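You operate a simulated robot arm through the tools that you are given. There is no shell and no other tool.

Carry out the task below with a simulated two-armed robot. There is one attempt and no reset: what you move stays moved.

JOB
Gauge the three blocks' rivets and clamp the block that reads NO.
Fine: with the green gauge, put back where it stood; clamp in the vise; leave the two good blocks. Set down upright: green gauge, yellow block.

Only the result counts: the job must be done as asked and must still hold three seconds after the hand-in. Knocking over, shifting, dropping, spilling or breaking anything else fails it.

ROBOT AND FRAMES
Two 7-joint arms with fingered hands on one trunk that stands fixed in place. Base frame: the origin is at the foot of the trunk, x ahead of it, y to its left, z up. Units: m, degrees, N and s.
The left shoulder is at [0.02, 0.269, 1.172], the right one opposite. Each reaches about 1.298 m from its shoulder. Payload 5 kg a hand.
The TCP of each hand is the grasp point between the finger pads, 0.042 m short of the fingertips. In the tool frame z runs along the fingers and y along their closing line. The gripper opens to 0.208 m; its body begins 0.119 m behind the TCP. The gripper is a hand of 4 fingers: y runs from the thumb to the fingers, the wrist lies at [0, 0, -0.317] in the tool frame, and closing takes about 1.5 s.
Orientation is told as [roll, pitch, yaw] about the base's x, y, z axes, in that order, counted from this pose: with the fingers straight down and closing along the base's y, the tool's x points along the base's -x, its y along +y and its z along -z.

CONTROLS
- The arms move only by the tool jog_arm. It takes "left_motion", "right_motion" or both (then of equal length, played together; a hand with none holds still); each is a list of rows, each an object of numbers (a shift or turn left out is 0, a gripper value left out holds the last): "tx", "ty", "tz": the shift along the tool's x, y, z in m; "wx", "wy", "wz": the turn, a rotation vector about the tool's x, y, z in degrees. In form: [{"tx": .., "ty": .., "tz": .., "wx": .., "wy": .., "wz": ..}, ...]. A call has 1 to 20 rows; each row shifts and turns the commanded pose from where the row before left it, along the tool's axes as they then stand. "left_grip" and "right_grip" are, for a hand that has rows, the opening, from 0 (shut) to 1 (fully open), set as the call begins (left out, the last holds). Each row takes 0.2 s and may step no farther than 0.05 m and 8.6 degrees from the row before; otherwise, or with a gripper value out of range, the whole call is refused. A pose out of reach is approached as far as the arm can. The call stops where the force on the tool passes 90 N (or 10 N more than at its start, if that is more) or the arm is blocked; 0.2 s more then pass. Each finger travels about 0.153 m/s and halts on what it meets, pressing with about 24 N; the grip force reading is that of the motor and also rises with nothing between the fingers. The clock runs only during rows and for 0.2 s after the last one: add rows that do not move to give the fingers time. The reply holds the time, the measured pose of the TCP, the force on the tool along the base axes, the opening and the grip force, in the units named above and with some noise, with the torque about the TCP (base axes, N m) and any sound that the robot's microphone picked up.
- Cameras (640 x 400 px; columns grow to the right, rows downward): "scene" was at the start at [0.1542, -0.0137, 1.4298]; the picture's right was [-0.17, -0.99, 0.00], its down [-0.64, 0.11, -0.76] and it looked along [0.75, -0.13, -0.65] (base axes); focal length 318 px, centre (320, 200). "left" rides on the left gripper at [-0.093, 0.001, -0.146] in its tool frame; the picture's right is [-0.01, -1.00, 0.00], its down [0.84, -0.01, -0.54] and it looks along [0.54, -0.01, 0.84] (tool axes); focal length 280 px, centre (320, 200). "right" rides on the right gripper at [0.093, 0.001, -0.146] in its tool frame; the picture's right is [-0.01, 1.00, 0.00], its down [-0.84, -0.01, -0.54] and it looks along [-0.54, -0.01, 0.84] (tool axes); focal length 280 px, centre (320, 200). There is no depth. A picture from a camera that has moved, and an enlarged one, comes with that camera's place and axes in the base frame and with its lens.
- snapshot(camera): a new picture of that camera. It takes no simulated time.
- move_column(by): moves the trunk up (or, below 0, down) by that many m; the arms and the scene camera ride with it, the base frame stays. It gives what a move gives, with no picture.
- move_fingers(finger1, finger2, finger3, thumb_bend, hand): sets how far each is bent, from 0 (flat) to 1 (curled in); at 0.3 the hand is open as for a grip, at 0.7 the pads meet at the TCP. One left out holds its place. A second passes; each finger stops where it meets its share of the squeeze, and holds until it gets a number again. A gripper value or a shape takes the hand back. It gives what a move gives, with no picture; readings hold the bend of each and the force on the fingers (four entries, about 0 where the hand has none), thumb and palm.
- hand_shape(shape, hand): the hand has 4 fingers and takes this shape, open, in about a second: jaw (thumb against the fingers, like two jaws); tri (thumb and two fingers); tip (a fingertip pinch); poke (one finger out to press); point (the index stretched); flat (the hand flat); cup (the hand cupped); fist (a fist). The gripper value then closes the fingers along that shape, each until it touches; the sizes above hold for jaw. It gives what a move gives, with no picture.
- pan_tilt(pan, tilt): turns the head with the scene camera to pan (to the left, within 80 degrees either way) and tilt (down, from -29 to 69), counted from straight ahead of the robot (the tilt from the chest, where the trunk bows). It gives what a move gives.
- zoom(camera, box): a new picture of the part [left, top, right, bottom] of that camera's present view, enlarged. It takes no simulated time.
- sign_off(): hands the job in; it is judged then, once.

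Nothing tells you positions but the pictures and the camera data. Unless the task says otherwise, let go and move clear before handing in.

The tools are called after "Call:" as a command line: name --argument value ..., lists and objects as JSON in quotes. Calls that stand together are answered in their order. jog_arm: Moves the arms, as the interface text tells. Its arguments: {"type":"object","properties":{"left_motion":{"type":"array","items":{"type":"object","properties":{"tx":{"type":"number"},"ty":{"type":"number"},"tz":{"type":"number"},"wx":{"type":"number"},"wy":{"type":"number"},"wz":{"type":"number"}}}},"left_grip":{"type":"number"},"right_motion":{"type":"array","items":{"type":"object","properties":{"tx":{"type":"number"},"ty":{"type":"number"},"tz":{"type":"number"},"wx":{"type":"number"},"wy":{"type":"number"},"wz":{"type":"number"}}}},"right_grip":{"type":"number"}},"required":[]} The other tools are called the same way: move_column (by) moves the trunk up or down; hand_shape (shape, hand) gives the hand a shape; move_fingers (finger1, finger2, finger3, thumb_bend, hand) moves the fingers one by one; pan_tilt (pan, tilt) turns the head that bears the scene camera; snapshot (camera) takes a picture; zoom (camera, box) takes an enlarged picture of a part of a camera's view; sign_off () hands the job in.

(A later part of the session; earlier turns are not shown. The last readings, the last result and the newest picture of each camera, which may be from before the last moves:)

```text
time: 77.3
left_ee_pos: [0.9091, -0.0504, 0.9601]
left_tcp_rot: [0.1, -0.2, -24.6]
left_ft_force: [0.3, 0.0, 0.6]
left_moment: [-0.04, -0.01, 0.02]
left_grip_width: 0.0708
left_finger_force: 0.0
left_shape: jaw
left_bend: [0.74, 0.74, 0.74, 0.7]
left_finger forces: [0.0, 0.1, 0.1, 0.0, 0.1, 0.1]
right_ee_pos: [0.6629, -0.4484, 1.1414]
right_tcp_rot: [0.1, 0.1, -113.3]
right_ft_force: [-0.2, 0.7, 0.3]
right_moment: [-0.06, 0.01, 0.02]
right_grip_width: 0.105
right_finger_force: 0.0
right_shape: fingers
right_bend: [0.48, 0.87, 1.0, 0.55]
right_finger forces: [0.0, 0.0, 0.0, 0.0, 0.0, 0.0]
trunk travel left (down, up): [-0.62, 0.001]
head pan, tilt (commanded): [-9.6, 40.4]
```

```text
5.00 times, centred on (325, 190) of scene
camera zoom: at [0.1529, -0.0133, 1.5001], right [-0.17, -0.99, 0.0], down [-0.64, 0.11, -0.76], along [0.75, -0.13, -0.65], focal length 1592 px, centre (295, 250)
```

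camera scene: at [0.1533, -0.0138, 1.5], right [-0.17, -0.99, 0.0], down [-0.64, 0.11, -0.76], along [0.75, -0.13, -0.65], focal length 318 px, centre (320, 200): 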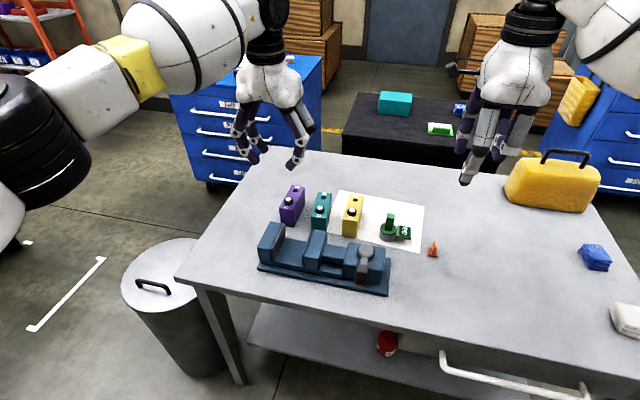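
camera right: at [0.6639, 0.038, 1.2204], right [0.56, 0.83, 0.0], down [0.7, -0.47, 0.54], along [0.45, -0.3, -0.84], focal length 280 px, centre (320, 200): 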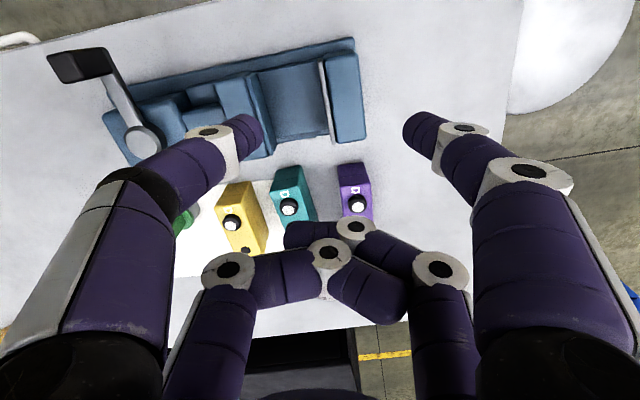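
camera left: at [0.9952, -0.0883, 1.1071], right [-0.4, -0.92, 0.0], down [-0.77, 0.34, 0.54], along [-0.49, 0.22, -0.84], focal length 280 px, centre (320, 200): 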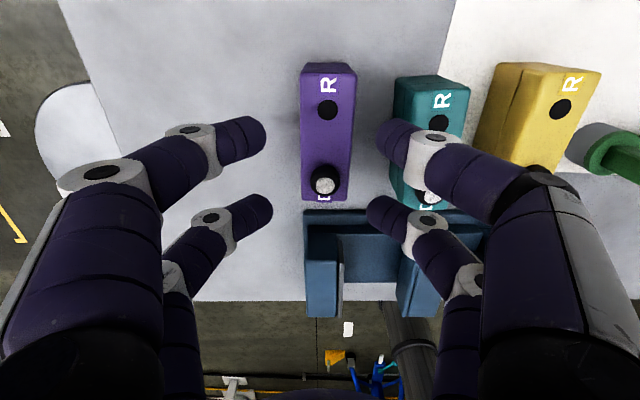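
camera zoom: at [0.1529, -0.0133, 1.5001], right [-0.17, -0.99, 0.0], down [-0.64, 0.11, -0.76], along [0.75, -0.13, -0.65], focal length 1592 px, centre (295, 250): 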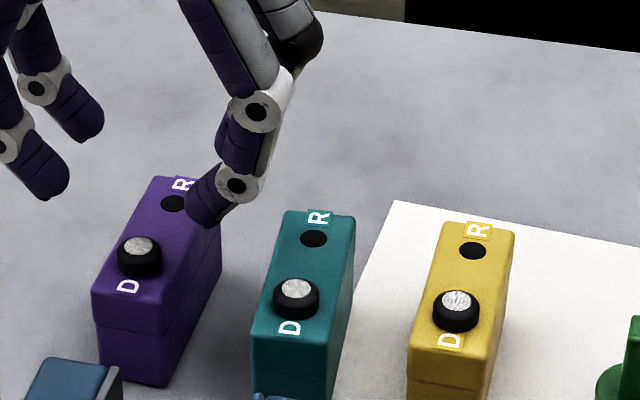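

Between purple and teal there is only about 40 mm, too tight for the knuckles. A grasp on purple's two ends is safer and also keeps the fingers clear of the jaws. I will withdraw the left hand and use the right hand, whose thumb–finger1 pair has proved reachable there.

Call:
jog_arm --left_motion '[{"tz": -0.045}, {"tz": -0.045}, {"tz": -0.045}, {"tx": 0.0364, "ty": 0.0261}, {"tx": 0.0364, "ty": 0.0261}, {"tx": 0.0364, "ty": 0.0261}, {"tx": 0.0364, "ty": 0.0261}, {"tx": 0.0364, "ty": 0.0261}, {"tx": 0.0364, "ty": 0.0261}, {"tx": 0.0364, "ty": 0.0261}, {"tx": 0.0364, "ty": 0.0261}, {"tx": 0.0364, "ty": 0.0261}]'

Call:
move_fingers --hand "right" --thumb_bend 0.44 --finger1 0.44 --finger2 1.0 --finger3 1.0

Call:
snapshot --camera "scene"

```text
time: 79.9
left_ee_pos: [0.7021, 0.3073, 1.0917]
left_tcp_rot: [-0.1, -0.4, -24.6]
left_ft_force: [-0.4, 0.5, -0.9]
left_moment: [-0.08, 0.02, 0.01]
left_grip_width: 0.0708
left_finger_force: 0.1
left_shape: jaw
left_bend: [0.74, 0.74, 0.74, 0.7]
left_finger forces: [0.0, 0.0, 0.0, 0.0, 0.0, 0.0]
left hand out of reach, approached as far as the arm can: row 2, 3
right_ee_pos: [0.6634, -0.4466, 1.1434]
right_tcp_rot: [0.1, 0.1, -113.2]
right_ft_force: [-0.1, 0.7, -0.1]
right_moment: [-0.12, -0.04, 0.0]
right_grip_width: 0.1048
right_finger_force: 0.1
right_shape: fingers
right_bend: [0.48, 0.87, 1.0, 0.55]
right_finger forces: [0.0, 0.0, 0.0, 0.0, 0.1, 0.1]
trunk travel left (down, up): [-0.62, 0.001]
head pan, tilt (commanded): [-9.6, 40.4]
```

```text
time: 80.9
left_ee_pos: [0.702, 0.3063, 1.0934]
left_tcp_rot: [0.1, -0.2, -24.7]
left_ft_force: [-0.2, -0.4, 0.2]
left_moment: [-0.01, 0.03, -0.02]
left_grip_width: 0.0707
left_finger_force: 0.0
left_shape: jaw
left_bend: [0.74, 0.74, 0.74, 0.7]
left_finger forces: [0.0, 0.0, 0.1, 0.1, 0.1, 0.0]
right_ee_pos: [0.6643, -0.448, 1.1418]
right_tcp_rot: [0.0, 0.1, -113.3]
right_ft_force: [-0.3, -0.6, 0.5]
right_moment: [0.02, 0.0, -0.02]
right_grip_width: 0.1444
right_finger_force: 0.0
right_shape: fingers
right_bend: [0.44, 0.87, 1.0, 0.44]
right_finger forces: [0.0, 0.0, 0.0, 0.0, 0.0, 0.0]
trunk travel left (down, up): [-0.62, 0.001]
head pan, tilt (commanded): [-9.6, 40.4]
```

```text
taken
camera scene: at [0.1531, -0.014, 1.5], right [-0.17, -0.99, 0.0], down [-0.64, 0.11, -0.76], along [0.75, -0.13, -0.65], focal length 318 px, centre (320, 200)
```

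scene: 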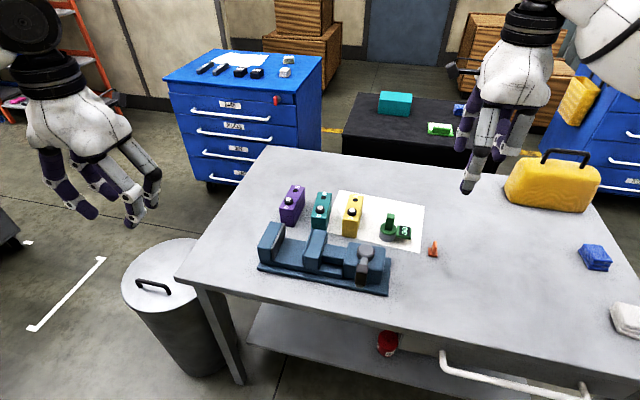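

Call:
jog_arm --right_motion '[{"wz": 1.3}, {"tx": 0.0429, "ty": 0.0057}, {"tx": 0.0429, "ty": 0.0057}, {"tx": 0.0429, "ty": 0.0057}, {"tx": 0.0429, "ty": 0.0057}, {"tx": 0.0429, "ty": 0.0057}, {"tx": 0.0429, "ty": 0.0057}, {"tx": 0.0429, "ty": 0.0057}, {"tx": 0.0429, "ty": 0.0057, "tz": 0.02}, {"tx": 0.0429, "ty": 0.0057, "tz": 0.02}, {"tx": 0.0424, "ty": 0.0054, "tz": 0.02}, {"tz": 0.04}, {}]'

Call:
snapshot --camera "right"

Call:
zoom --camera "scene" --box '[230, 110, 370, 250]'

```text
time: 83.7
left_ee_pos: [0.702, 0.3083, 1.0948]
left_tcp_rot: [0.0, -0.1, -24.4]
left_ft_force: [-0.2, 0.3, 0.3]
left_moment: [-0.14, -0.12, 0.0]
left_grip_width: 0.0707
left_finger_force: 0.0
left_shape: jaw
left_bend: [0.74, 0.74, 0.74, 0.7]
left_finger forces: [0.0, 0.0, 0.0, 0.1, 0.0, 0.0]
right_ee_pos: [0.8905, -0.0783, 1.0457]
right_tcp_rot: [0.0, 0.1, -114.4]
right_ft_force: [-0.4, 0.8, -0.2]
right_moment: [-0.21, -0.08, 0.01]
right_grip_width: 0.1447
right_finger_force: 0.1
right_shape: fingers
right_bend: [0.44, 0.87, 1.0, 0.44]
right_finger forces: [0.1, 0.0, 0.0, 0.1, 0.0, 0.1]
trunk travel left (down, up): [-0.62, 0.001]
head pan, tilt (commanded): [-9.6, 40.4]
```

```text
taken
camera right: at [0.9303, 0.0075, 1.1929], right [0.9, -0.43, 0.0], down [-0.36, -0.76, 0.54], along [-0.23, -0.49, -0.84], focal length 280 px, centre (320, 200)
```

right: 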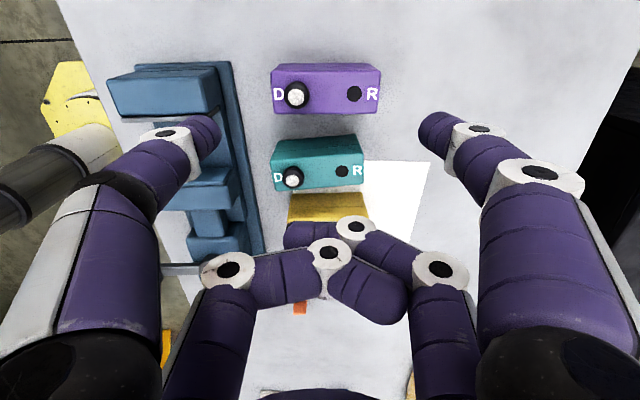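

```text
2.86 times, centred on (300, 180) of scene
camera zoom: at [0.1523, -0.0124, 1.5002], right [-0.17, -0.99, 0.0], down [-0.64, 0.11, -0.76], along [0.75, -0.13, -0.65], focal length 910 px, centre (377, 257)
```

zoom: 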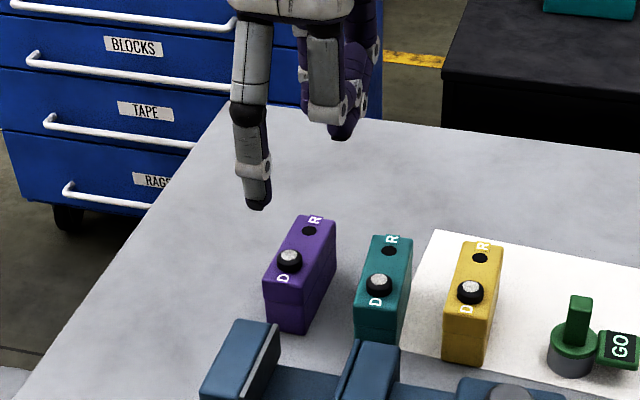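

Call:
zoom --camera "right" --box '[250, 40, 410, 140]'

```text
4.00 times, centred on (330, 90) of right
camera zoom: at [0.9303, 0.0075, 1.1929], right [0.9, -0.43, 0.0], down [-0.36, -0.76, 0.54], along [-0.23, -0.49, -0.84], focal length 1122 px, centre (280, 640)
```

zoom: 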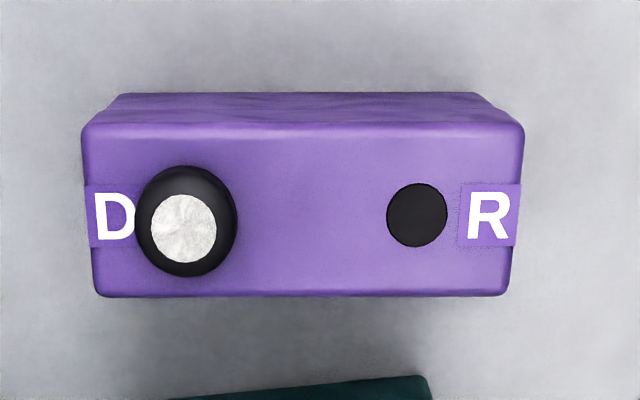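

Purple sits at tool (0.026, 0.005), aligned with the hand. I will centre the thumb–finger1 pair on it and descend to just above the block.

Call:
jog_arm --right_motion '[{"tx": -0.0034, "ty": 0.0052}, {"tz": 0.04}, {"tz": 0.04}, {"tz": 0.03}, {}]'

Call:
snapshot --camera "right"

Call:
zoom --camera "scene" --box '[250, 130, 350, 230]'

```text
time: 84.9
left_ee_pos: [0.7023, 0.3063, 1.0937]
left_tcp_rot: [0.1, -0.2, -24.6]
left_ft_force: [-0.3, 0.0, 0.8]
left_moment: [0.0, -0.07, 0.02]
left_grip_width: 0.0706
left_finger_force: 0.0
left_shape: jaw
left_bend: [0.74, 0.74, 0.74, 0.7]
left_finger forces: [0.1, 0.0, 0.1, 0.0, 0.0, 0.1]
right_ee_pos: [0.8942, -0.0859, 0.9343]
right_tcp_rot: [0.1, 0.2, -114.6]
right_ft_force: [-0.3, 0.2, -0.2]
right_moment: [-0.02, -0.05, 0.02]
right_grip_width: 0.1446
right_finger_force: 0.0
right_shape: fingers
right_bend: [0.44, 0.87, 1.0, 0.44]
right_finger forces: [0.1, 0.0, 0.0, 0.1, 0.1, 0.0]
trunk travel left (down, up): [-0.62, 0.001]
head pan, tilt (commanded): [-9.6, 40.4]
```

```text
taken
camera right: at [0.9334, -0.001, 1.0806], right [0.9, -0.43, 0.0], down [-0.36, -0.76, 0.54], along [-0.23, -0.49, -0.84], focal length 280 px, centre (320, 200)
```

right: 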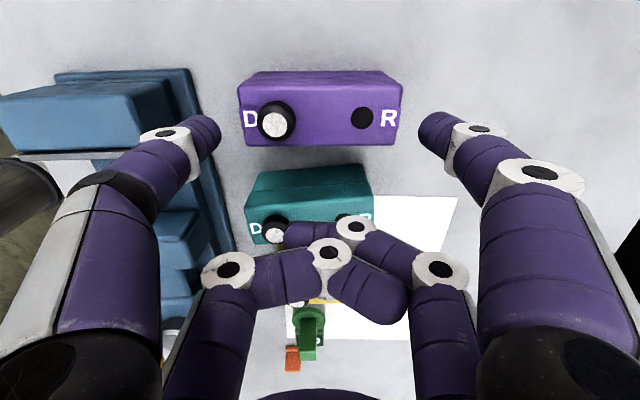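

```text
4.00 times, centred on (300, 180) of scene
camera zoom: at [0.1522, -0.0138, 1.5002], right [-0.17, -0.99, 0.0], down [-0.64, 0.11, -0.76], along [0.75, -0.13, -0.65], focal length 1273 px, centre (400, 280)
```

zoom: 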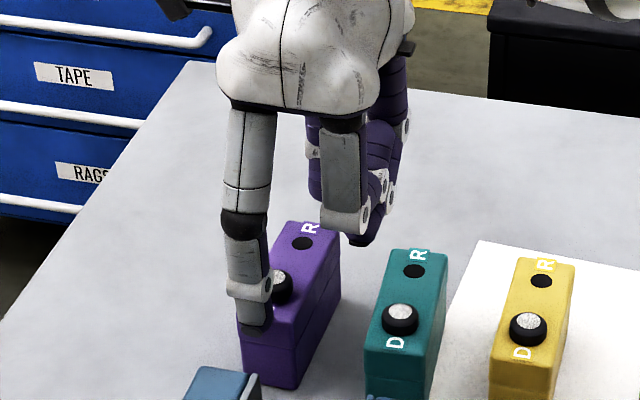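

Clearances are about 11–14 mm at each end and about 25 mm to the vise jaw. I will descend to z≈0.889 and close thumb and finger1 on the block's ends.

Call:
jog_arm --right_motion '[{"tz": 0.02}, {"tz": 0.015}, {"tz": 0.01}, {}]'

Call:
snapshot --camera "right"

Call:
zoom --camera "scene" --box '[250, 130, 350, 230]'

```text
time: 85.9
left_ee_pos: [0.7026, 0.3064, 1.0934]
left_tcp_rot: [0.1, -0.2, -24.7]
left_ft_force: [-0.6, 0.7, 0.1]
left_moment: [0.0, 0.0, 0.01]
left_grip_width: 0.0706
left_finger_force: 0.1
left_shape: jaw
left_bend: [0.74, 0.74, 0.74, 0.7]
left_finger forces: [0.0, 0.1, 0.0, 0.0, 0.0, 0.0]
right_ee_pos: [0.8968, -0.0867, 0.8886]
right_tcp_rot: [0.1, 0.1, -114.5]
right_ft_force: [0.0, 0.1, 0.6]
right_moment: [-0.04, 0.0, -0.01]
right_grip_width: 0.1445
right_finger_force: 0.1
right_shape: fingers
right_bend: [0.44, 0.87, 1.0, 0.44]
right_finger forces: [0.0, 0.1, 0.0, 0.0, 0.0, 0.1]
trunk travel left (down, up): [-0.62, 0.001]
head pan, tilt (commanded): [-9.6, 40.4]
```

```text
taken
camera right: at [0.9366, -0.0022, 1.0351], right [0.9, -0.43, 0.0], down [-0.36, -0.76, 0.54], along [-0.23, -0.49, -0.84], focal length 280 px, centre (320, 200)
```

right: 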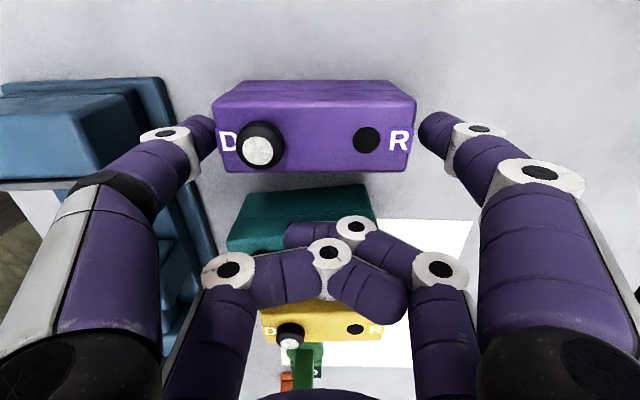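

```text
4.00 times, centred on (300, 180) of scene
camera zoom: at [0.153, -0.0137, 1.5], right [-0.17, -0.99, 0.0], down [-0.64, 0.11, -0.76], along [0.75, -0.13, -0.65], focal length 1273 px, centre (400, 280)
```

zoom: 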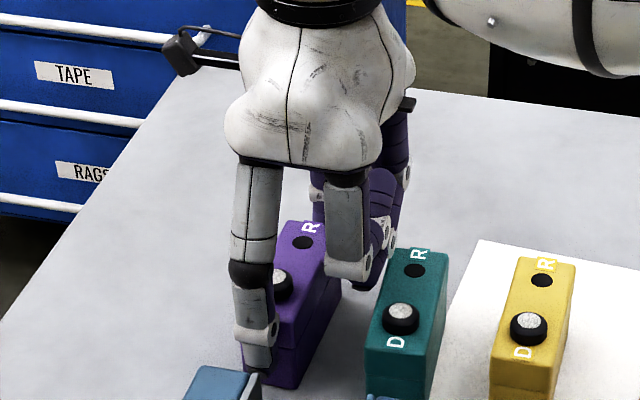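

Call:
move_fingers --hand "right" --thumb_bend 0.7 --finger1 0.7

Call:
snapshot --camera "right"

Call:
zoom --camera "scene" --box '[250, 130, 350, 230]'

```text
time: 86.9
left_ee_pos: [0.7027, 0.3056, 1.093]
left_tcp_rot: [0.0, -0.3, -24.6]
left_ft_force: [0.3, -0.1, -0.5]
left_moment: [-0.02, -0.02, 0.01]
left_grip_width: 0.0708
left_finger_force: 0.1
left_shape: jaw
left_bend: [0.74, 0.74, 0.74, 0.7]
left_finger forces: [0.0, 0.1, 0.0, 0.0, 0.0, 0.0]
right_ee_pos: [0.8971, -0.0869, 0.8884]
right_tcp_rot: [0.0, 0.1, -114.6]
right_ft_force: [0.6, 0.0, 0.2]
right_moment: [-0.07, 0.16, -0.01]
right_grip_width: 0.1223
right_finger_force: 21.0
right_shape: fingers
right_bend: [0.38, 0.87, 1.0, 0.64]
right_finger forces: [21.2, 0.0, 0.1, 0.1, 21.1, 0.0]
trunk travel left (down, up): [-0.62, 0.001]
head pan, tilt (commanded): [-9.6, 40.4]
```

```text
taken
camera right: at [0.9368, -0.0023, 1.0347], right [0.9, -0.43, 0.0], down [-0.36, -0.76, 0.54], along [-0.23, -0.49, -0.84], focal length 280 px, centre (320, 200)
```

right: 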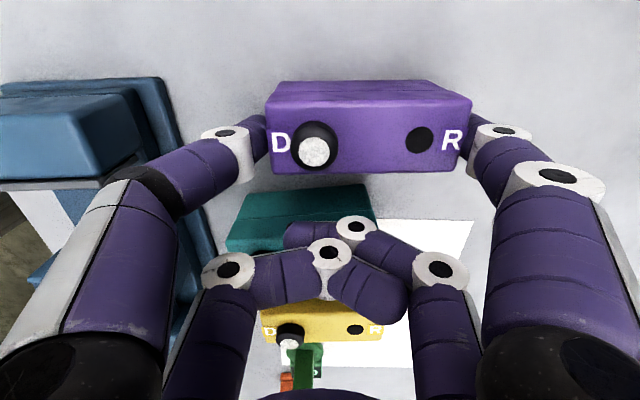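

```text
4.00 times, centred on (300, 180) of scene
camera zoom: at [0.1534, -0.0137, 1.4999], right [-0.17, -0.99, 0.0], down [-0.64, 0.11, -0.76], along [0.75, -0.13, -0.65], focal length 1273 px, centre (400, 280)
```

zoom: 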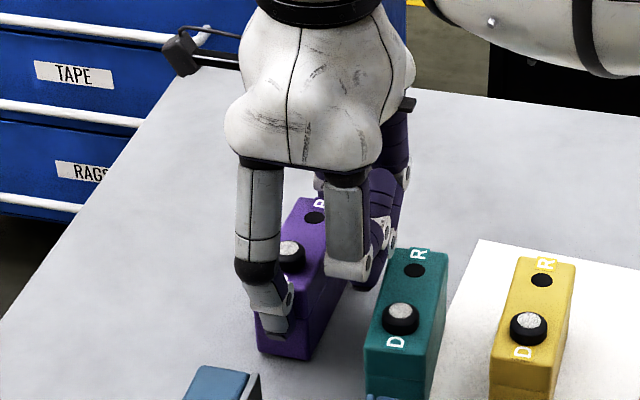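

The thumb pushed the block back about 3 cm before finger1 stopped it, and both now press with 21 N. I will lift a little and check that the block stays level.

Call:
jog_arm --right_motion '[{"tz": -0.01}, {"tz": -0.015}, {}]'

Call:
zoom --camera "scene" --box '[250, 130, 350, 230]'

Call:
snapshot --camera "right"

```text
time: 87.7
left_ee_pos: [0.7025, 0.3056, 1.0933]
left_tcp_rot: [-0.1, -0.1, -24.5]
left_ft_force: [-0.1, 0.5, -0.6]
left_moment: [-0.01, 0.03, 0.0]
left_grip_width: 0.0707
left_finger_force: 0.1
left_shape: jaw
left_bend: [0.74, 0.74, 0.74, 0.7]
left_finger forces: [0.1, 0.1, 0.1, 0.0, 0.0, 0.1]
right_ee_pos: [0.897, -0.0866, 0.9124]
right_tcp_rot: [-0.1, 0.3, -114.6]
right_ft_force: [-0.2, 0.6, -4.8]
right_moment: [-0.09, 0.17, -0.02]
right_grip_width: 0.1223
right_finger_force: 21.0
right_shape: fingers
right_bend: [0.38, 0.87, 1.0, 0.64]
right_finger forces: [21.2, 0.0, 0.0, 0.1, 21.1, 0.1]
trunk travel left (down, up): [-0.62, 0.001]
head pan, tilt (commanded): [-9.6, 40.4]
```

```text
4.00 times, centred on (300, 180) of scene
camera zoom: at [0.1538, -0.0138, 1.4998], right [-0.17, -0.99, 0.0], down [-0.64, 0.11, -0.76], along [0.75, -0.13, -0.65], focal length 1273 px, centre (400, 280)
```

zoom: 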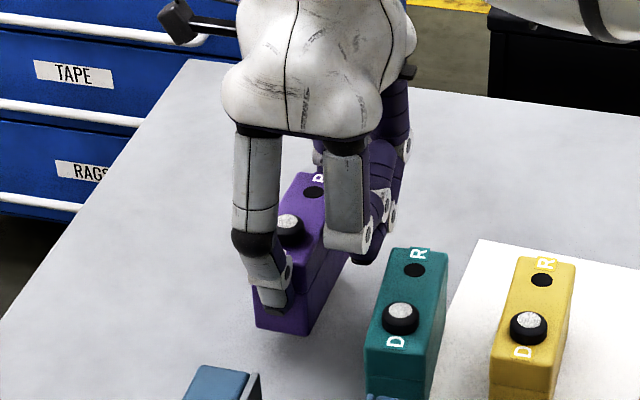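

```text
taken
camera right: at [0.9367, -0.0027, 1.0597], right [0.9, -0.43, 0.0], down [-0.36, -0.76, 0.54], along [-0.23, -0.49, -0.84], focal length 280 px, centre (320, 200)
```

right: 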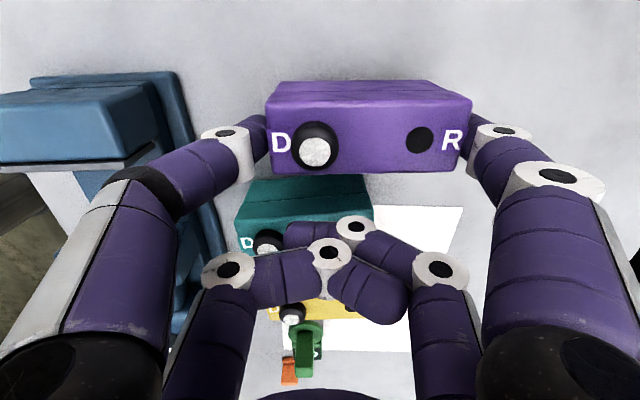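

The block (about 0.5 kg) is held level. I will measure exactly how it sits in the hand, then raise it above jaw height.

Call:
zoom --camera "right" --box '[250, 70, 490, 190]'

Call:
jog_arm --right_motion '[{"tz": -0.03}, {"tz": -0.03}, {"tz": -0.03}, {"tz": -0.03}, {}]'

Call:
snapshot --camera "right"

Call:
snapshot --camera "scene"

```text
2.67 times, centred on (370, 130) of right
camera zoom: at [0.9367, -0.0027, 1.0597], right [0.9, -0.43, 0.0], down [-0.36, -0.76, 0.54], along [-0.23, -0.49, -0.84], focal length 748 px, centre (187, 387)
```

zoom: 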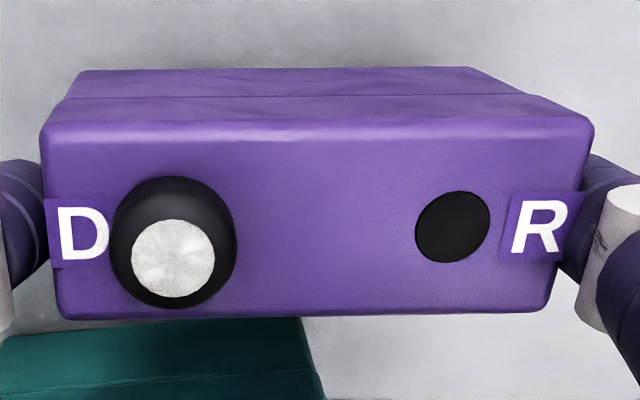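

```text
time: 88.9
left_ee_pos: [0.7033, 0.3063, 1.0919]
left_tcp_rot: [0.0, -0.2, -24.6]
left_ft_force: [0.2, -0.5, 0.0]
left_moment: [0.02, 0.05, 0.04]
left_grip_width: 0.0705
left_finger_force: 0.0
left_shape: jaw
left_bend: [0.74, 0.74, 0.74, 0.7]
left_finger forces: [0.1, 0.0, 0.0, 0.0, 0.0, 0.0]
right_ee_pos: [0.8958, -0.0904, 1.0319]
right_tcp_rot: [0.0, 0.2, -114.6]
right_ft_force: [0.3, -1.1, -4.3]
right_moment: [-0.04, 0.2, 0.01]
right_grip_width: 0.1219
right_finger_force: 20.5
right_shape: fingers
right_bend: [0.38, 0.87, 1.0, 0.64]
right_finger forces: [21.2, 0.0, 0.1, 0.1, 21.1, 0.0]
trunk travel left (down, up): [-0.62, 0.001]
head pan, tilt (commanded): [-9.6, 40.4]
```

```text
taken
camera right: at [0.9357, -0.0047, 1.1785], right [0.9, -0.43, 0.0], down [-0.36, -0.76, 0.54], along [-0.23, -0.49, -0.84], focal length 280 px, centre (320, 200)
```

right: 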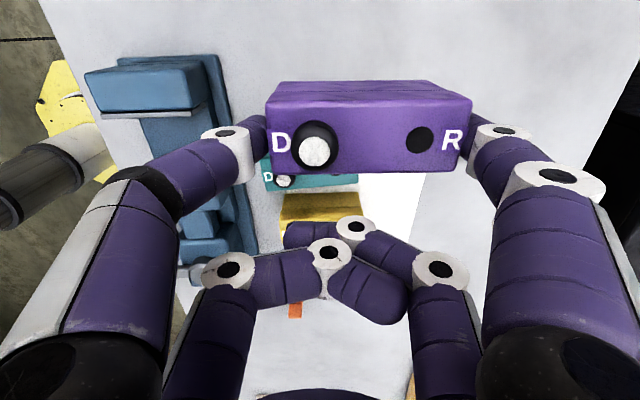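

```text
taken
camera scene: at [0.1539, -0.0139, 1.4998], right [-0.17, -0.99, 0.0], down [-0.64, 0.11, -0.76], along [0.75, -0.13, -0.65], focal length 318 px, centre (320, 200)
```

scene: 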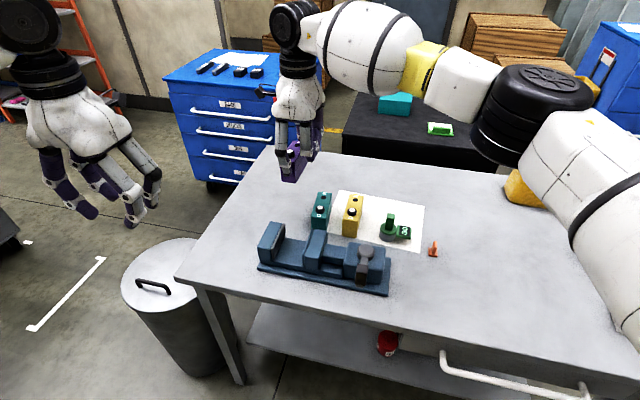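

The block sits at tool (0.0335, 0.0264) with its bottom 85 mm below the TCP. I will turn it to the vise's yaw and carry it over the gap between the jaws, staying 6 cm above them.

Call:
jog_arm --right_motion '[{"wz": -2.6}, {"tx": -0.0107, "ty": -0.0415}, {"tx": -0.0107, "ty": -0.0415}, {"tx": -0.0107, "ty": -0.0415}, {"tx": -0.0107, "ty": -0.0415}, {"tx": -0.0105, "ty": -0.0414}, {}]'

Call:
snapshot --camera "right"

Call:
zoom --camera "scene" --box '[230, 150, 390, 300]'

```text
time: 90.5
left_ee_pos: [0.7033, 0.3068, 1.0925]
left_tcp_rot: [0.0, -0.1, -24.6]
left_ft_force: [-0.2, -0.9, -0.6]
left_moment: [0.0, 0.06, -0.01]
left_grip_width: 0.0706
left_finger_force: 0.1
left_shape: jaw
left_bend: [0.74, 0.74, 0.74, 0.7]
left_finger forces: [0.1, 0.0, 0.1, 0.0, 0.0, 0.0]
right_ee_pos: [0.6867, -0.0604, 1.0308]
right_tcp_rot: [0.0, 0.1, -112.1]
right_ft_force: [0.4, -0.2, -5.2]
right_moment: [-0.09, 0.2, 0.0]
right_grip_width: 0.1219
right_finger_force: 20.9
right_shape: fingers
right_bend: [0.38, 0.87, 1.0, 0.64]
right_finger forces: [20.7, 0.1, 0.0, 0.0, 20.6, 0.0]
trunk travel left (down, up): [-0.62, 0.001]
head pan, tilt (commanded): [-9.6, 40.4]
```

```text
taken
camera right: at [0.7219, 0.0267, 1.1778], right [0.92, -0.39, 0.0], down [-0.33, -0.78, 0.54], along [-0.21, -0.5, -0.84], focal length 280 px, centre (320, 200)
```

right: 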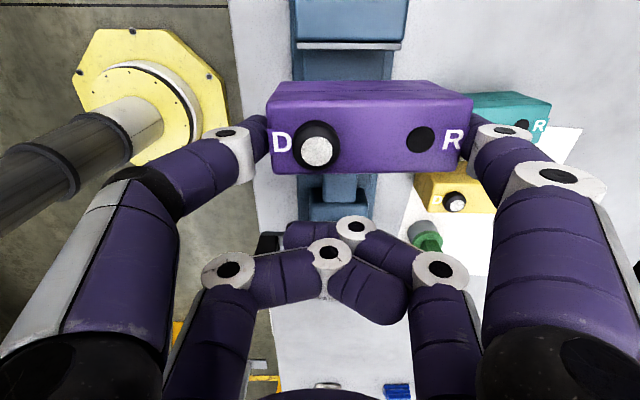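

```text
2.67 times, centred on (310, 225) of scene
camera zoom: at [0.1539, -0.0137, 1.4998], right [-0.17, -0.99, 0.0], down [-0.64, 0.11, -0.76], along [0.75, -0.13, -0.65], focal length 849 px, centre (347, 133)
```

zoom: 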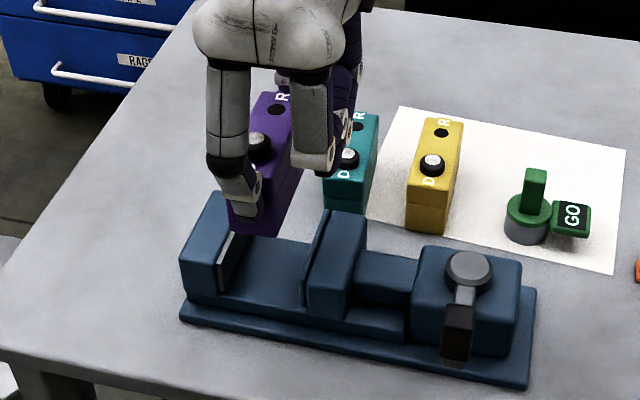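

Block and jaws line up: about 18 mm to the fixed jaw and 17 mm to the moving jaw, centred lengthwise. I will lower it between the jaws to about 1 cm above the bed.

Call:
jog_arm --right_motion '[{"tz": 0.03}, {"tz": 0.03}, {"tz": 0.025}, {}]'

Call:
snapshot --camera "right"

Call:
zoom --camera "scene" --box '[250, 190, 350, 290]'

```text
time: 91.5
left_ee_pos: [0.7019, 0.307, 1.0935]
left_tcp_rot: [0.1, -0.2, -24.6]
left_ft_force: [-0.1, -0.1, 0.5]
left_moment: [-0.03, -0.05, 0.01]
left_grip_width: 0.0709
left_finger_force: 0.0
left_shape: jaw
left_bend: [0.74, 0.74, 0.74, 0.7]
left_finger forces: [0.1, 0.0, 0.0, 0.0, 0.1, 0.1]
right_ee_pos: [0.6841, -0.0587, 0.9456]
right_tcp_rot: [0.1, 0.1, -112.0]
right_ft_force: [-1.0, -0.4, -4.1]
right_moment: [-0.07, 0.14, 0.03]
right_grip_width: 0.122
right_finger_force: 20.7
right_shape: fingers
right_bend: [0.38, 0.87, 1.0, 0.64]
right_finger forces: [20.6, 0.0, 0.0, 0.0, 20.6, 0.0]
trunk travel left (down, up): [-0.62, 0.001]
head pan, tilt (commanded): [-9.6, 40.4]
```

```text
taken
camera right: at [0.7198, 0.0284, 1.0934], right [0.92, -0.39, 0.0], down [-0.33, -0.78, 0.54], along [-0.21, -0.5, -0.84], focal length 280 px, centre (320, 200)
```

right: 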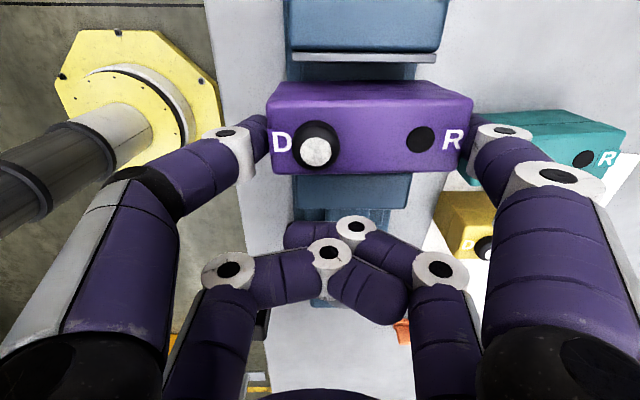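

```text
4.00 times, centred on (300, 240) of scene
camera zoom: at [0.1528, -0.0136, 1.5001], right [-0.17, -0.99, 0.0], down [-0.64, 0.11, -0.76], along [0.75, -0.13, -0.65], focal length 1273 px, centre (400, 40)
```

zoom: 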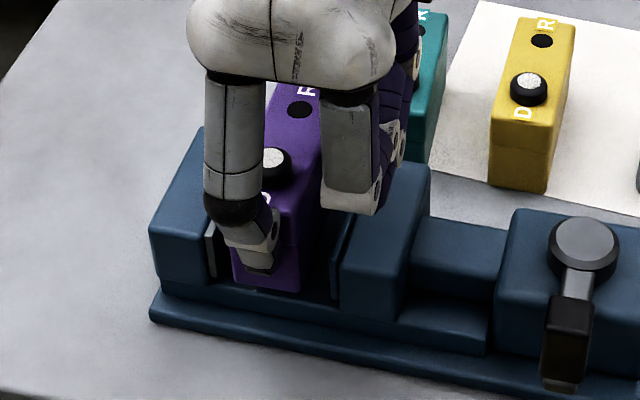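

Call:
jog_arm --right_motion '[{"tz": 0.008}, {"tz": 0.003}, {}]'

Call:
zoom --camera "scene" --box '[250, 190, 350, 290]'

```text
time: 92.3
left_ee_pos: [0.702, 0.3065, 1.0932]
left_tcp_rot: [0.0, -0.2, -24.6]
left_ft_force: [0.1, -0.7, 0.2]
left_moment: [0.02, 0.01, 0.02]
left_grip_width: 0.0707
left_finger_force: 0.1
left_shape: jaw
left_bend: [0.74, 0.74, 0.74, 0.7]
left_finger forces: [0.1, 0.1, 0.0, 0.0, 0.0, 0.1]
right_ee_pos: [0.6849, -0.0589, 0.9346]
right_tcp_rot: [0.0, 0.1, -112.0]
right_ft_force: [0.4, 0.1, -5.2]
right_moment: [-0.11, 0.12, -0.01]
right_grip_width: 0.1221
right_finger_force: 20.8
right_shape: fingers
right_bend: [0.38, 0.87, 1.0, 0.64]
right_finger forces: [20.7, 0.0, 0.0, 0.1, 20.6, 0.1]
trunk travel left (down, up): [-0.62, 0.001]
head pan, tilt (commanded): [-9.6, 40.4]
```

```text
4.00 times, centred on (300, 240) of scene
camera zoom: at [0.1533, -0.0137, 1.5], right [-0.17, -0.99, 0.0], down [-0.64, 0.11, -0.76], along [0.75, -0.13, -0.65], focal length 1273 px, centre (400, 40)
```

zoom: 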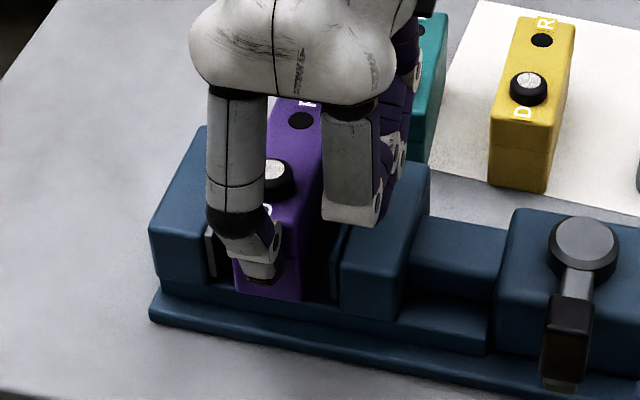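

Call:
jog_arm --right_motion '[{"tz": 0.003}, {}]'

Call:
jog_arm --right_motion '[{"tz": 0.003}, {}]'

```text
time: 92.9
left_ee_pos: [0.7026, 0.3067, 1.092]
left_tcp_rot: [-0.1, -0.1, -24.7]
left_ft_force: [-0.1, 0.4, 0.7]
left_moment: [0.01, 0.01, -0.03]
left_grip_width: 0.0707
left_finger_force: 0.0
left_shape: jaw
left_bend: [0.74, 0.74, 0.74, 0.7]
left_finger forces: [0.0, 0.1, 0.0, 0.1, 0.1, 0.0]
right_ee_pos: [0.6854, -0.0583, 0.9326]
right_tcp_rot: [0.0, 0.1, -112.0]
right_ft_force: [-0.8, -0.4, -4.6]
right_moment: [-0.05, 0.08, 0.01]
right_grip_width: 0.1219
right_finger_force: 20.9
right_shape: fingers
right_bend: [0.38, 0.87, 1.0, 0.64]
right_finger forces: [20.6, 0.0, 0.0, 0.0, 20.5, 0.0]
trunk travel left (down, up): [-0.62, 0.001]
head pan, tilt (commanded): [-9.6, 40.4]
```

```text
time: 93.5
left_ee_pos: [0.702, 0.3064, 1.0922]
left_tcp_rot: [0.0, -0.2, -24.6]
left_ft_force: [-0.5, 0.6, 0.2]
left_moment: [0.02, -0.01, -0.02]
left_grip_width: 0.0708
left_finger_force: 0.0
left_shape: jaw
left_bend: [0.74, 0.74, 0.74, 0.7]
left_finger forces: [0.1, 0.1, 0.1, 0.0, 0.0, 0.1]
right_ee_pos: [0.6852, -0.0605, 0.93]
right_tcp_rot: [0.0, 0.1, -112.0]
right_ft_force: [0.0, 0.2, -4.4]
right_moment: [-0.09, 0.16, 0.0]
right_grip_width: 0.1221
right_finger_force: 20.8
right_shape: fingers
right_bend: [0.38, 0.87, 1.0, 0.64]
right_finger forces: [20.6, 0.0, 0.1, 0.0, 20.5, 0.1]
trunk travel left (down, up): [-0.62, 0.001]
head pan, tilt (commanded): [-9.6, 40.4]
```

Call:
jog_arm --right_motion '[{"tz": 0.003}, {}]'

Call:
jog_arm --right_motion '[{"tz": 0.003}, {}]'

Call:
zoom --camera "scene" --box '[250, 190, 350, 290]'

```text
time: 94.1
left_ee_pos: [0.7033, 0.306, 1.0925]
left_tcp_rot: [0.0, -0.1, -24.6]
left_ft_force: [0.6, 0.4, -0.4]
left_moment: [-0.02, 0.03, 0.03]
left_grip_width: 0.0709
left_finger_force: 0.1
left_shape: jaw
left_bend: [0.74, 0.74, 0.74, 0.7]
left_finger forces: [0.0, 0.0, 0.0, 0.1, 0.0, 0.0]
right_ee_pos: [0.6857, -0.0589, 0.9267]
right_tcp_rot: [0.0, 0.1, -112.0]
right_ft_force: [0.5, -0.2, -3.8]
right_moment: [-0.12, 0.14, -0.01]
right_grip_width: 0.122
right_finger_force: 20.5
right_shape: fingers
right_bend: [0.38, 0.87, 1.0, 0.64]
right_finger forces: [20.6, 0.1, 0.0, 0.0, 20.5, 0.0]
trunk travel left (down, up): [-0.62, 0.001]
head pan, tilt (commanded): [-9.6, 40.4]
```

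```text
time: 94.7
left_ee_pos: [0.7024, 0.306, 1.0935]
left_tcp_rot: [0.0, -0.3, -24.6]
left_ft_force: [-0.3, 0.4, 0.1]
left_moment: [-0.01, 0.0, 0.0]
left_grip_width: 0.0705
left_finger_force: 0.1
left_shape: jaw
left_bend: [0.74, 0.74, 0.74, 0.7]
left_finger forces: [0.0, 0.0, 0.1, 0.1, 0.0, 0.0]
right_ee_pos: [0.6834, -0.0577, 0.9238]
right_tcp_rot: [0.1, 0.1, -112.0]
right_ft_force: [0.2, -0.5, -4.9]
right_moment: [-0.09, 0.12, -0.03]
right_grip_width: 0.122
right_finger_force: 20.1
right_shape: fingers
right_bend: [0.38, 0.87, 1.0, 0.64]
right_finger forces: [20.5, 0.0, 0.1, 0.0, 20.5, 0.1]
trunk travel left (down, up): [-0.62, 0.001]
head pan, tilt (commanded): [-9.6, 40.4]
```

```text
4.00 times, centred on (300, 240) of scene
camera zoom: at [0.1533, -0.0137, 1.5], right [-0.17, -0.99, 0.0], down [-0.64, 0.11, -0.76], along [0.75, -0.13, -0.65], focal length 1273 px, centre (400, 40)
```

zoom: 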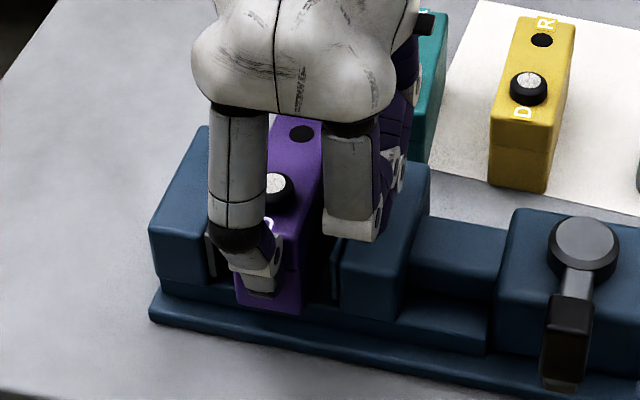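

Call:
snapshot --camera "right"

Call:
zoom --camera "scene" --box '[300, 170, 360, 230]'

```text
taken
camera right: at [0.7198, 0.0281, 1.071], right [0.92, -0.39, 0.0], down [-0.33, -0.78, 0.54], along [-0.21, -0.5, -0.84], focal length 280 px, centre (320, 200)
```

right: 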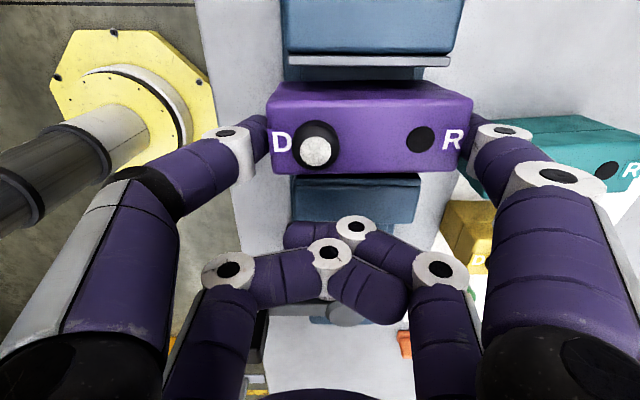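

```text
6.67 times, centred on (330, 200) of scene
camera zoom: at [0.1533, -0.0137, 1.5], right [-0.17, -0.99, 0.0], down [-0.64, 0.11, -0.76], along [0.75, -0.13, -0.65], focal length 2122 px, centre (253, 200)
```

zoom: 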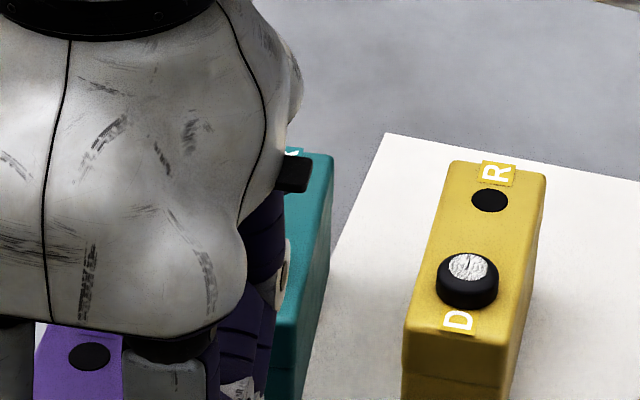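

Call:
jog_arm --right_motion '[{"tz": 0.003}, {}]'

Call:
jog_arm --right_motion '[{"tz": 0.003}, {}]'

Call:
zoom --camera "scene" --box '[260, 220, 330, 280]'

```text
time: 95.3
left_ee_pos: [0.7025, 0.3073, 1.0934]
left_tcp_rot: [0.0, -0.1, -24.6]
left_ft_force: [-0.2, -1.3, 0.0]
left_moment: [0.01, 0.0, 0.02]
left_grip_width: 0.071
left_finger_force: 0.0
left_shape: jaw
left_bend: [0.74, 0.74, 0.74, 0.7]
left_finger forces: [0.0, 0.0, 0.0, 0.0, 0.1, 0.0]
right_ee_pos: [0.6842, -0.0568, 0.9214]
right_tcp_rot: [0.1, 0.1, -112.0]
right_ft_force: [-1.3, -1.1, -0.5]
right_moment: [-0.07, -0.08, -0.05]
right_grip_width: 0.122
right_finger_force: 20.6
right_shape: fingers
right_bend: [0.38, 0.87, 1.0, 0.64]
right_finger forces: [20.1, 0.1, 0.0, 0.1, 20.7, 0.1]
trunk travel left (down, up): [-0.62, 0.001]
head pan, tilt (commanded): [-9.6, 40.4]
```

```text
time: 95.9
left_ee_pos: [0.7023, 0.3067, 1.0938]
left_tcp_rot: [0.1, -0.2, -24.7]
left_ft_force: [0.5, 0.2, 0.0]
left_moment: [-0.01, -0.01, 0.01]
left_grip_width: 0.0707
left_finger_force: 0.0
left_shape: jaw
left_bend: [0.74, 0.74, 0.74, 0.7]
left_finger forces: [0.0, 0.0, 0.0, 0.1, 0.0, 0.1]
right_ee_pos: [0.6836, -0.0569, 0.9201]
right_tcp_rot: [0.1, 0.1, -112.0]
right_ft_force: [-2.8, -0.7, 13.8]
right_moment: [-0.06, -1.06, -0.02]
right_grip_width: 0.1222
right_finger_force: 19.4
right_shape: fingers
right_bend: [0.38, 0.87, 1.0, 0.64]
right_finger forces: [18.2, 0.1, 0.1, 0.0, 20.9, 0.1]
trunk travel left (down, up): [-0.62, 0.001]
head pan, tilt (commanded): [-9.6, 40.4]
```

```text
6.67 times, centred on (295, 250) of scene
camera zoom: at [0.1521, -0.0137, 1.5002], right [-0.17, -0.99, 0.0], down [-0.64, 0.11, -0.76], along [0.75, -0.13, -0.65], focal length 2122 px, centre (487, -133)
```

zoom: 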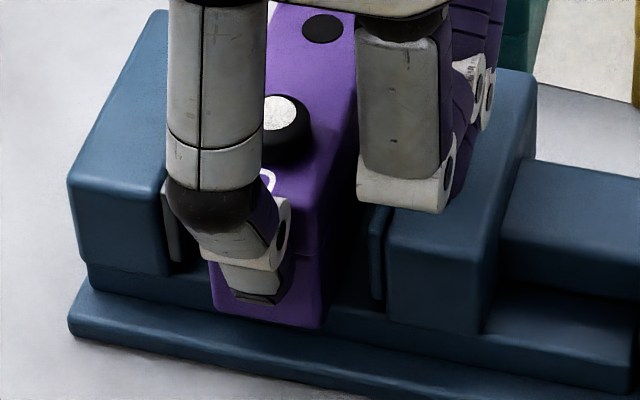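

The block is on the vise bed (contact at TCP z≈0.921). I will ease off the pressure and release it, opening mainly the thumb because finger1 is close to teal.

Call:
jog_arm --right_motion '[{"tz": -0.0018}, {}]'

Call:
move_fingers --hand "right" --thumb_bend 0.5 --finger1 0.37

Call:
snapshot --camera "right"

Call:
zoom --camera "scene" --box '[250, 190, 350, 290]'

```text
time: 96.5
left_ee_pos: [0.7017, 0.3058, 1.0937]
left_tcp_rot: [0.0, -0.2, -24.6]
left_ft_force: [0.0, 0.4, -0.6]
left_moment: [0.01, -0.03, 0.02]
left_grip_width: 0.071
left_finger_force: 0.1
left_shape: jaw
left_bend: [0.74, 0.74, 0.74, 0.7]
left_finger forces: [0.0, 0.1, 0.0, 0.0, 0.0, 0.1]
right_ee_pos: [0.6851, -0.0576, 0.9207]
right_tcp_rot: [0.2, 0.0, -112.0]
right_ft_force: [-2.0, 1.7, 6.7]
right_moment: [0.0, -0.48, 0.12]
right_grip_width: 0.1219
right_finger_force: 20.6
right_shape: fingers
right_bend: [0.38, 0.87, 1.0, 0.64]
right_finger forces: [18.5, 0.0, 0.0, 0.0, 21.7, 0.1]
trunk travel left (down, up): [-0.62, 0.001]
head pan, tilt (commanded): [-9.6, 40.4]
```

```text
time: 97.5
left_ee_pos: [0.7023, 0.306, 1.0925]
left_tcp_rot: [-0.1, -0.2, -24.6]
left_ft_force: [-0.4, -0.3, 0.0]
left_moment: [-0.01, -0.01, -0.05]
left_grip_width: 0.0706
left_finger_force: 0.1
left_shape: jaw
left_bend: [0.74, 0.74, 0.74, 0.7]
left_finger forces: [0.0, 0.1, 0.1, 0.0, 0.1, 0.1]
right_ee_pos: [0.6844, -0.0593, 0.92]
right_tcp_rot: [0.0, 0.1, -112.0]
right_ft_force: [0.7, 0.2, -0.3]
right_moment: [0.01, 0.0, -0.01]
right_grip_width: 0.148
right_finger_force: 0.0
right_shape: fingers
right_bend: [0.37, 0.87, 1.0, 0.5]
right_finger forces: [0.1, 0.1, 0.1, 0.0, 0.1, 0.0]
trunk travel left (down, up): [-0.62, 0.001]
head pan, tilt (commanded): [-9.6, 40.4]
```

```text
taken
camera right: at [0.7205, 0.0279, 1.067], right [0.92, -0.39, 0.0], down [-0.33, -0.78, 0.54], along [-0.21, -0.5, -0.84], focal length 280 px, centre (320, 200)
```

right: 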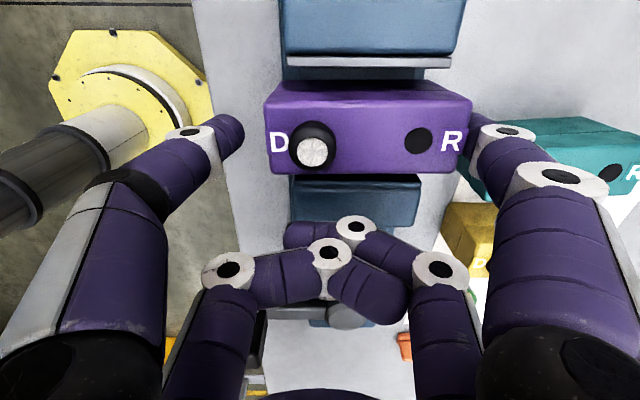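

```text
4.00 times, centred on (300, 240) of scene
camera zoom: at [0.1533, -0.0138, 1.4999], right [-0.17, -0.99, 0.0], down [-0.64, 0.11, -0.76], along [0.75, -0.13, -0.65], focal length 1273 px, centre (400, 40)
```

zoom: 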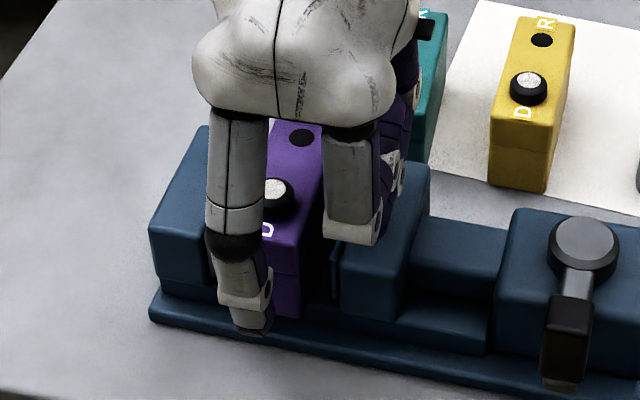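

The block is released and standing between the jaws. I will raise the right hand straight up.

Call:
jog_arm --right_motion '[{"ty": 0.002, "tz": -0.005}, {"tz": -0.015}, {"tz": -0.03}, {"tz": -0.04}, {"tz": -0.04}, {}]'

Call:
snapshot --camera "right"

Call:
zoom --camera "scene" --box '[240, 180, 400, 300]'

```text
time: 98.9
left_ee_pos: [0.703, 0.306, 1.0934]
left_tcp_rot: [0.0, -0.1, -24.7]
left_ft_force: [0.4, -0.5, 0.3]
left_moment: [0.03, 0.05, 0.01]
left_grip_width: 0.0707
left_finger_force: 0.1
left_shape: jaw
left_bend: [0.74, 0.74, 0.74, 0.7]
left_finger forces: [0.0, 0.0, 0.0, 0.0, 0.0, 0.0]
right_ee_pos: [0.6873, -0.0557, 1.0483]
right_tcp_rot: [0.0, 0.0, -112.0]
right_ft_force: [0.0, 0.2, -1.3]
right_moment: [0.03, 0.04, -0.01]
right_grip_width: 0.1478
right_finger_force: 0.1
right_shape: fingers
right_bend: [0.37, 0.87, 1.0, 0.5]
right_finger forces: [0.0, 0.1, 0.1, 0.1, 0.0, 0.1]
trunk travel left (down, up): [-0.62, 0.001]
head pan, tilt (commanded): [-9.6, 40.4]
```

```text
taken
camera right: at [0.7225, 0.0307, 1.1954], right [0.92, -0.39, 0.0], down [-0.33, -0.78, 0.54], along [-0.21, -0.5, -0.84], focal length 280 px, centre (320, 200)
```

right: 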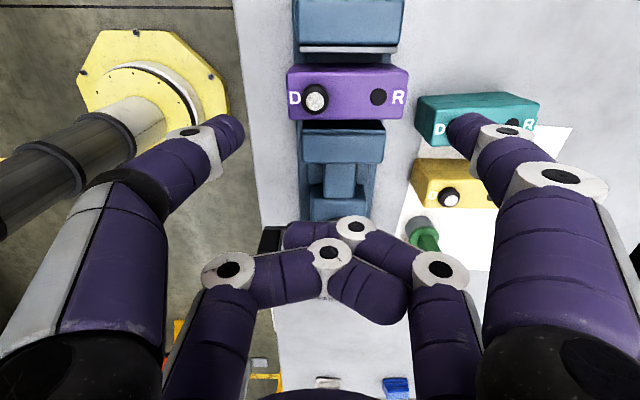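

```text
3.33 times, centred on (320, 240) of scene
camera zoom: at [0.1536, -0.0139, 1.4998], right [-0.17, -0.99, 0.0], down [-0.64, 0.11, -0.76], along [0.75, -0.13, -0.65], focal length 1061 px, centre (320, 67)
```

zoom: 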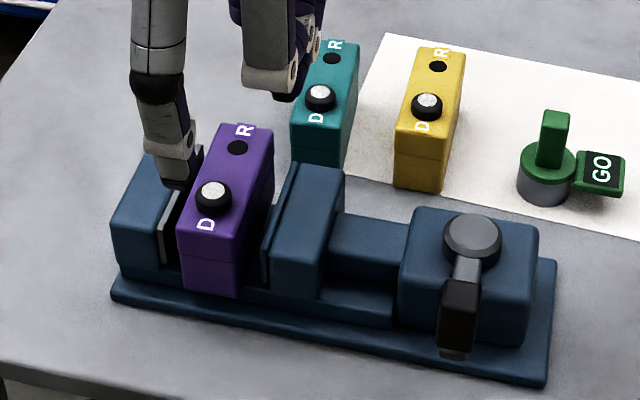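

Purple stands upright between the jaws. Now I need to work out the crank, so I will look closely at the head of the vise.

Call:
zoom --camera "scene" --box '[330, 215, 400, 295]'

Call:
zoom --camera "scene" --box '[250, 190, 350, 290]'

```text
5.00 times, centred on (365, 255) of scene
camera zoom: at [0.1536, -0.0139, 1.4998], right [-0.17, -0.99, 0.0], down [-0.64, 0.11, -0.76], along [0.75, -0.13, -0.65], focal length 1592 px, centre (95, -75)
```

zoom: 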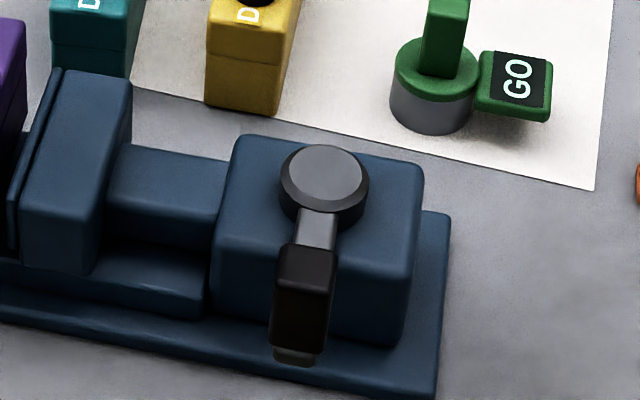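

```text
4.00 times, centred on (300, 240) of scene
camera zoom: at [0.1536, -0.0139, 1.4998], right [-0.17, -0.99, 0.0], down [-0.64, 0.11, -0.76], along [0.75, -0.13, -0.65], focal length 1273 px, centre (400, 40)
```

zoom: 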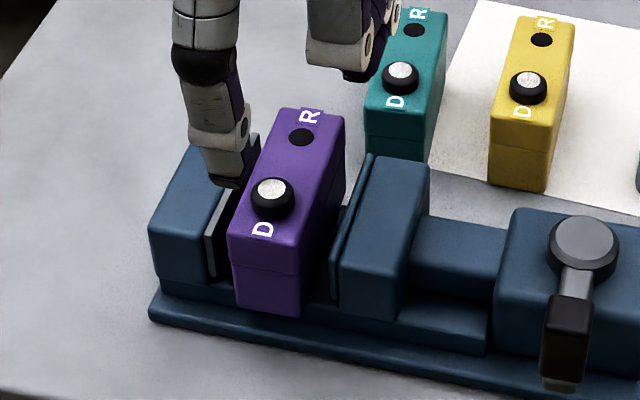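

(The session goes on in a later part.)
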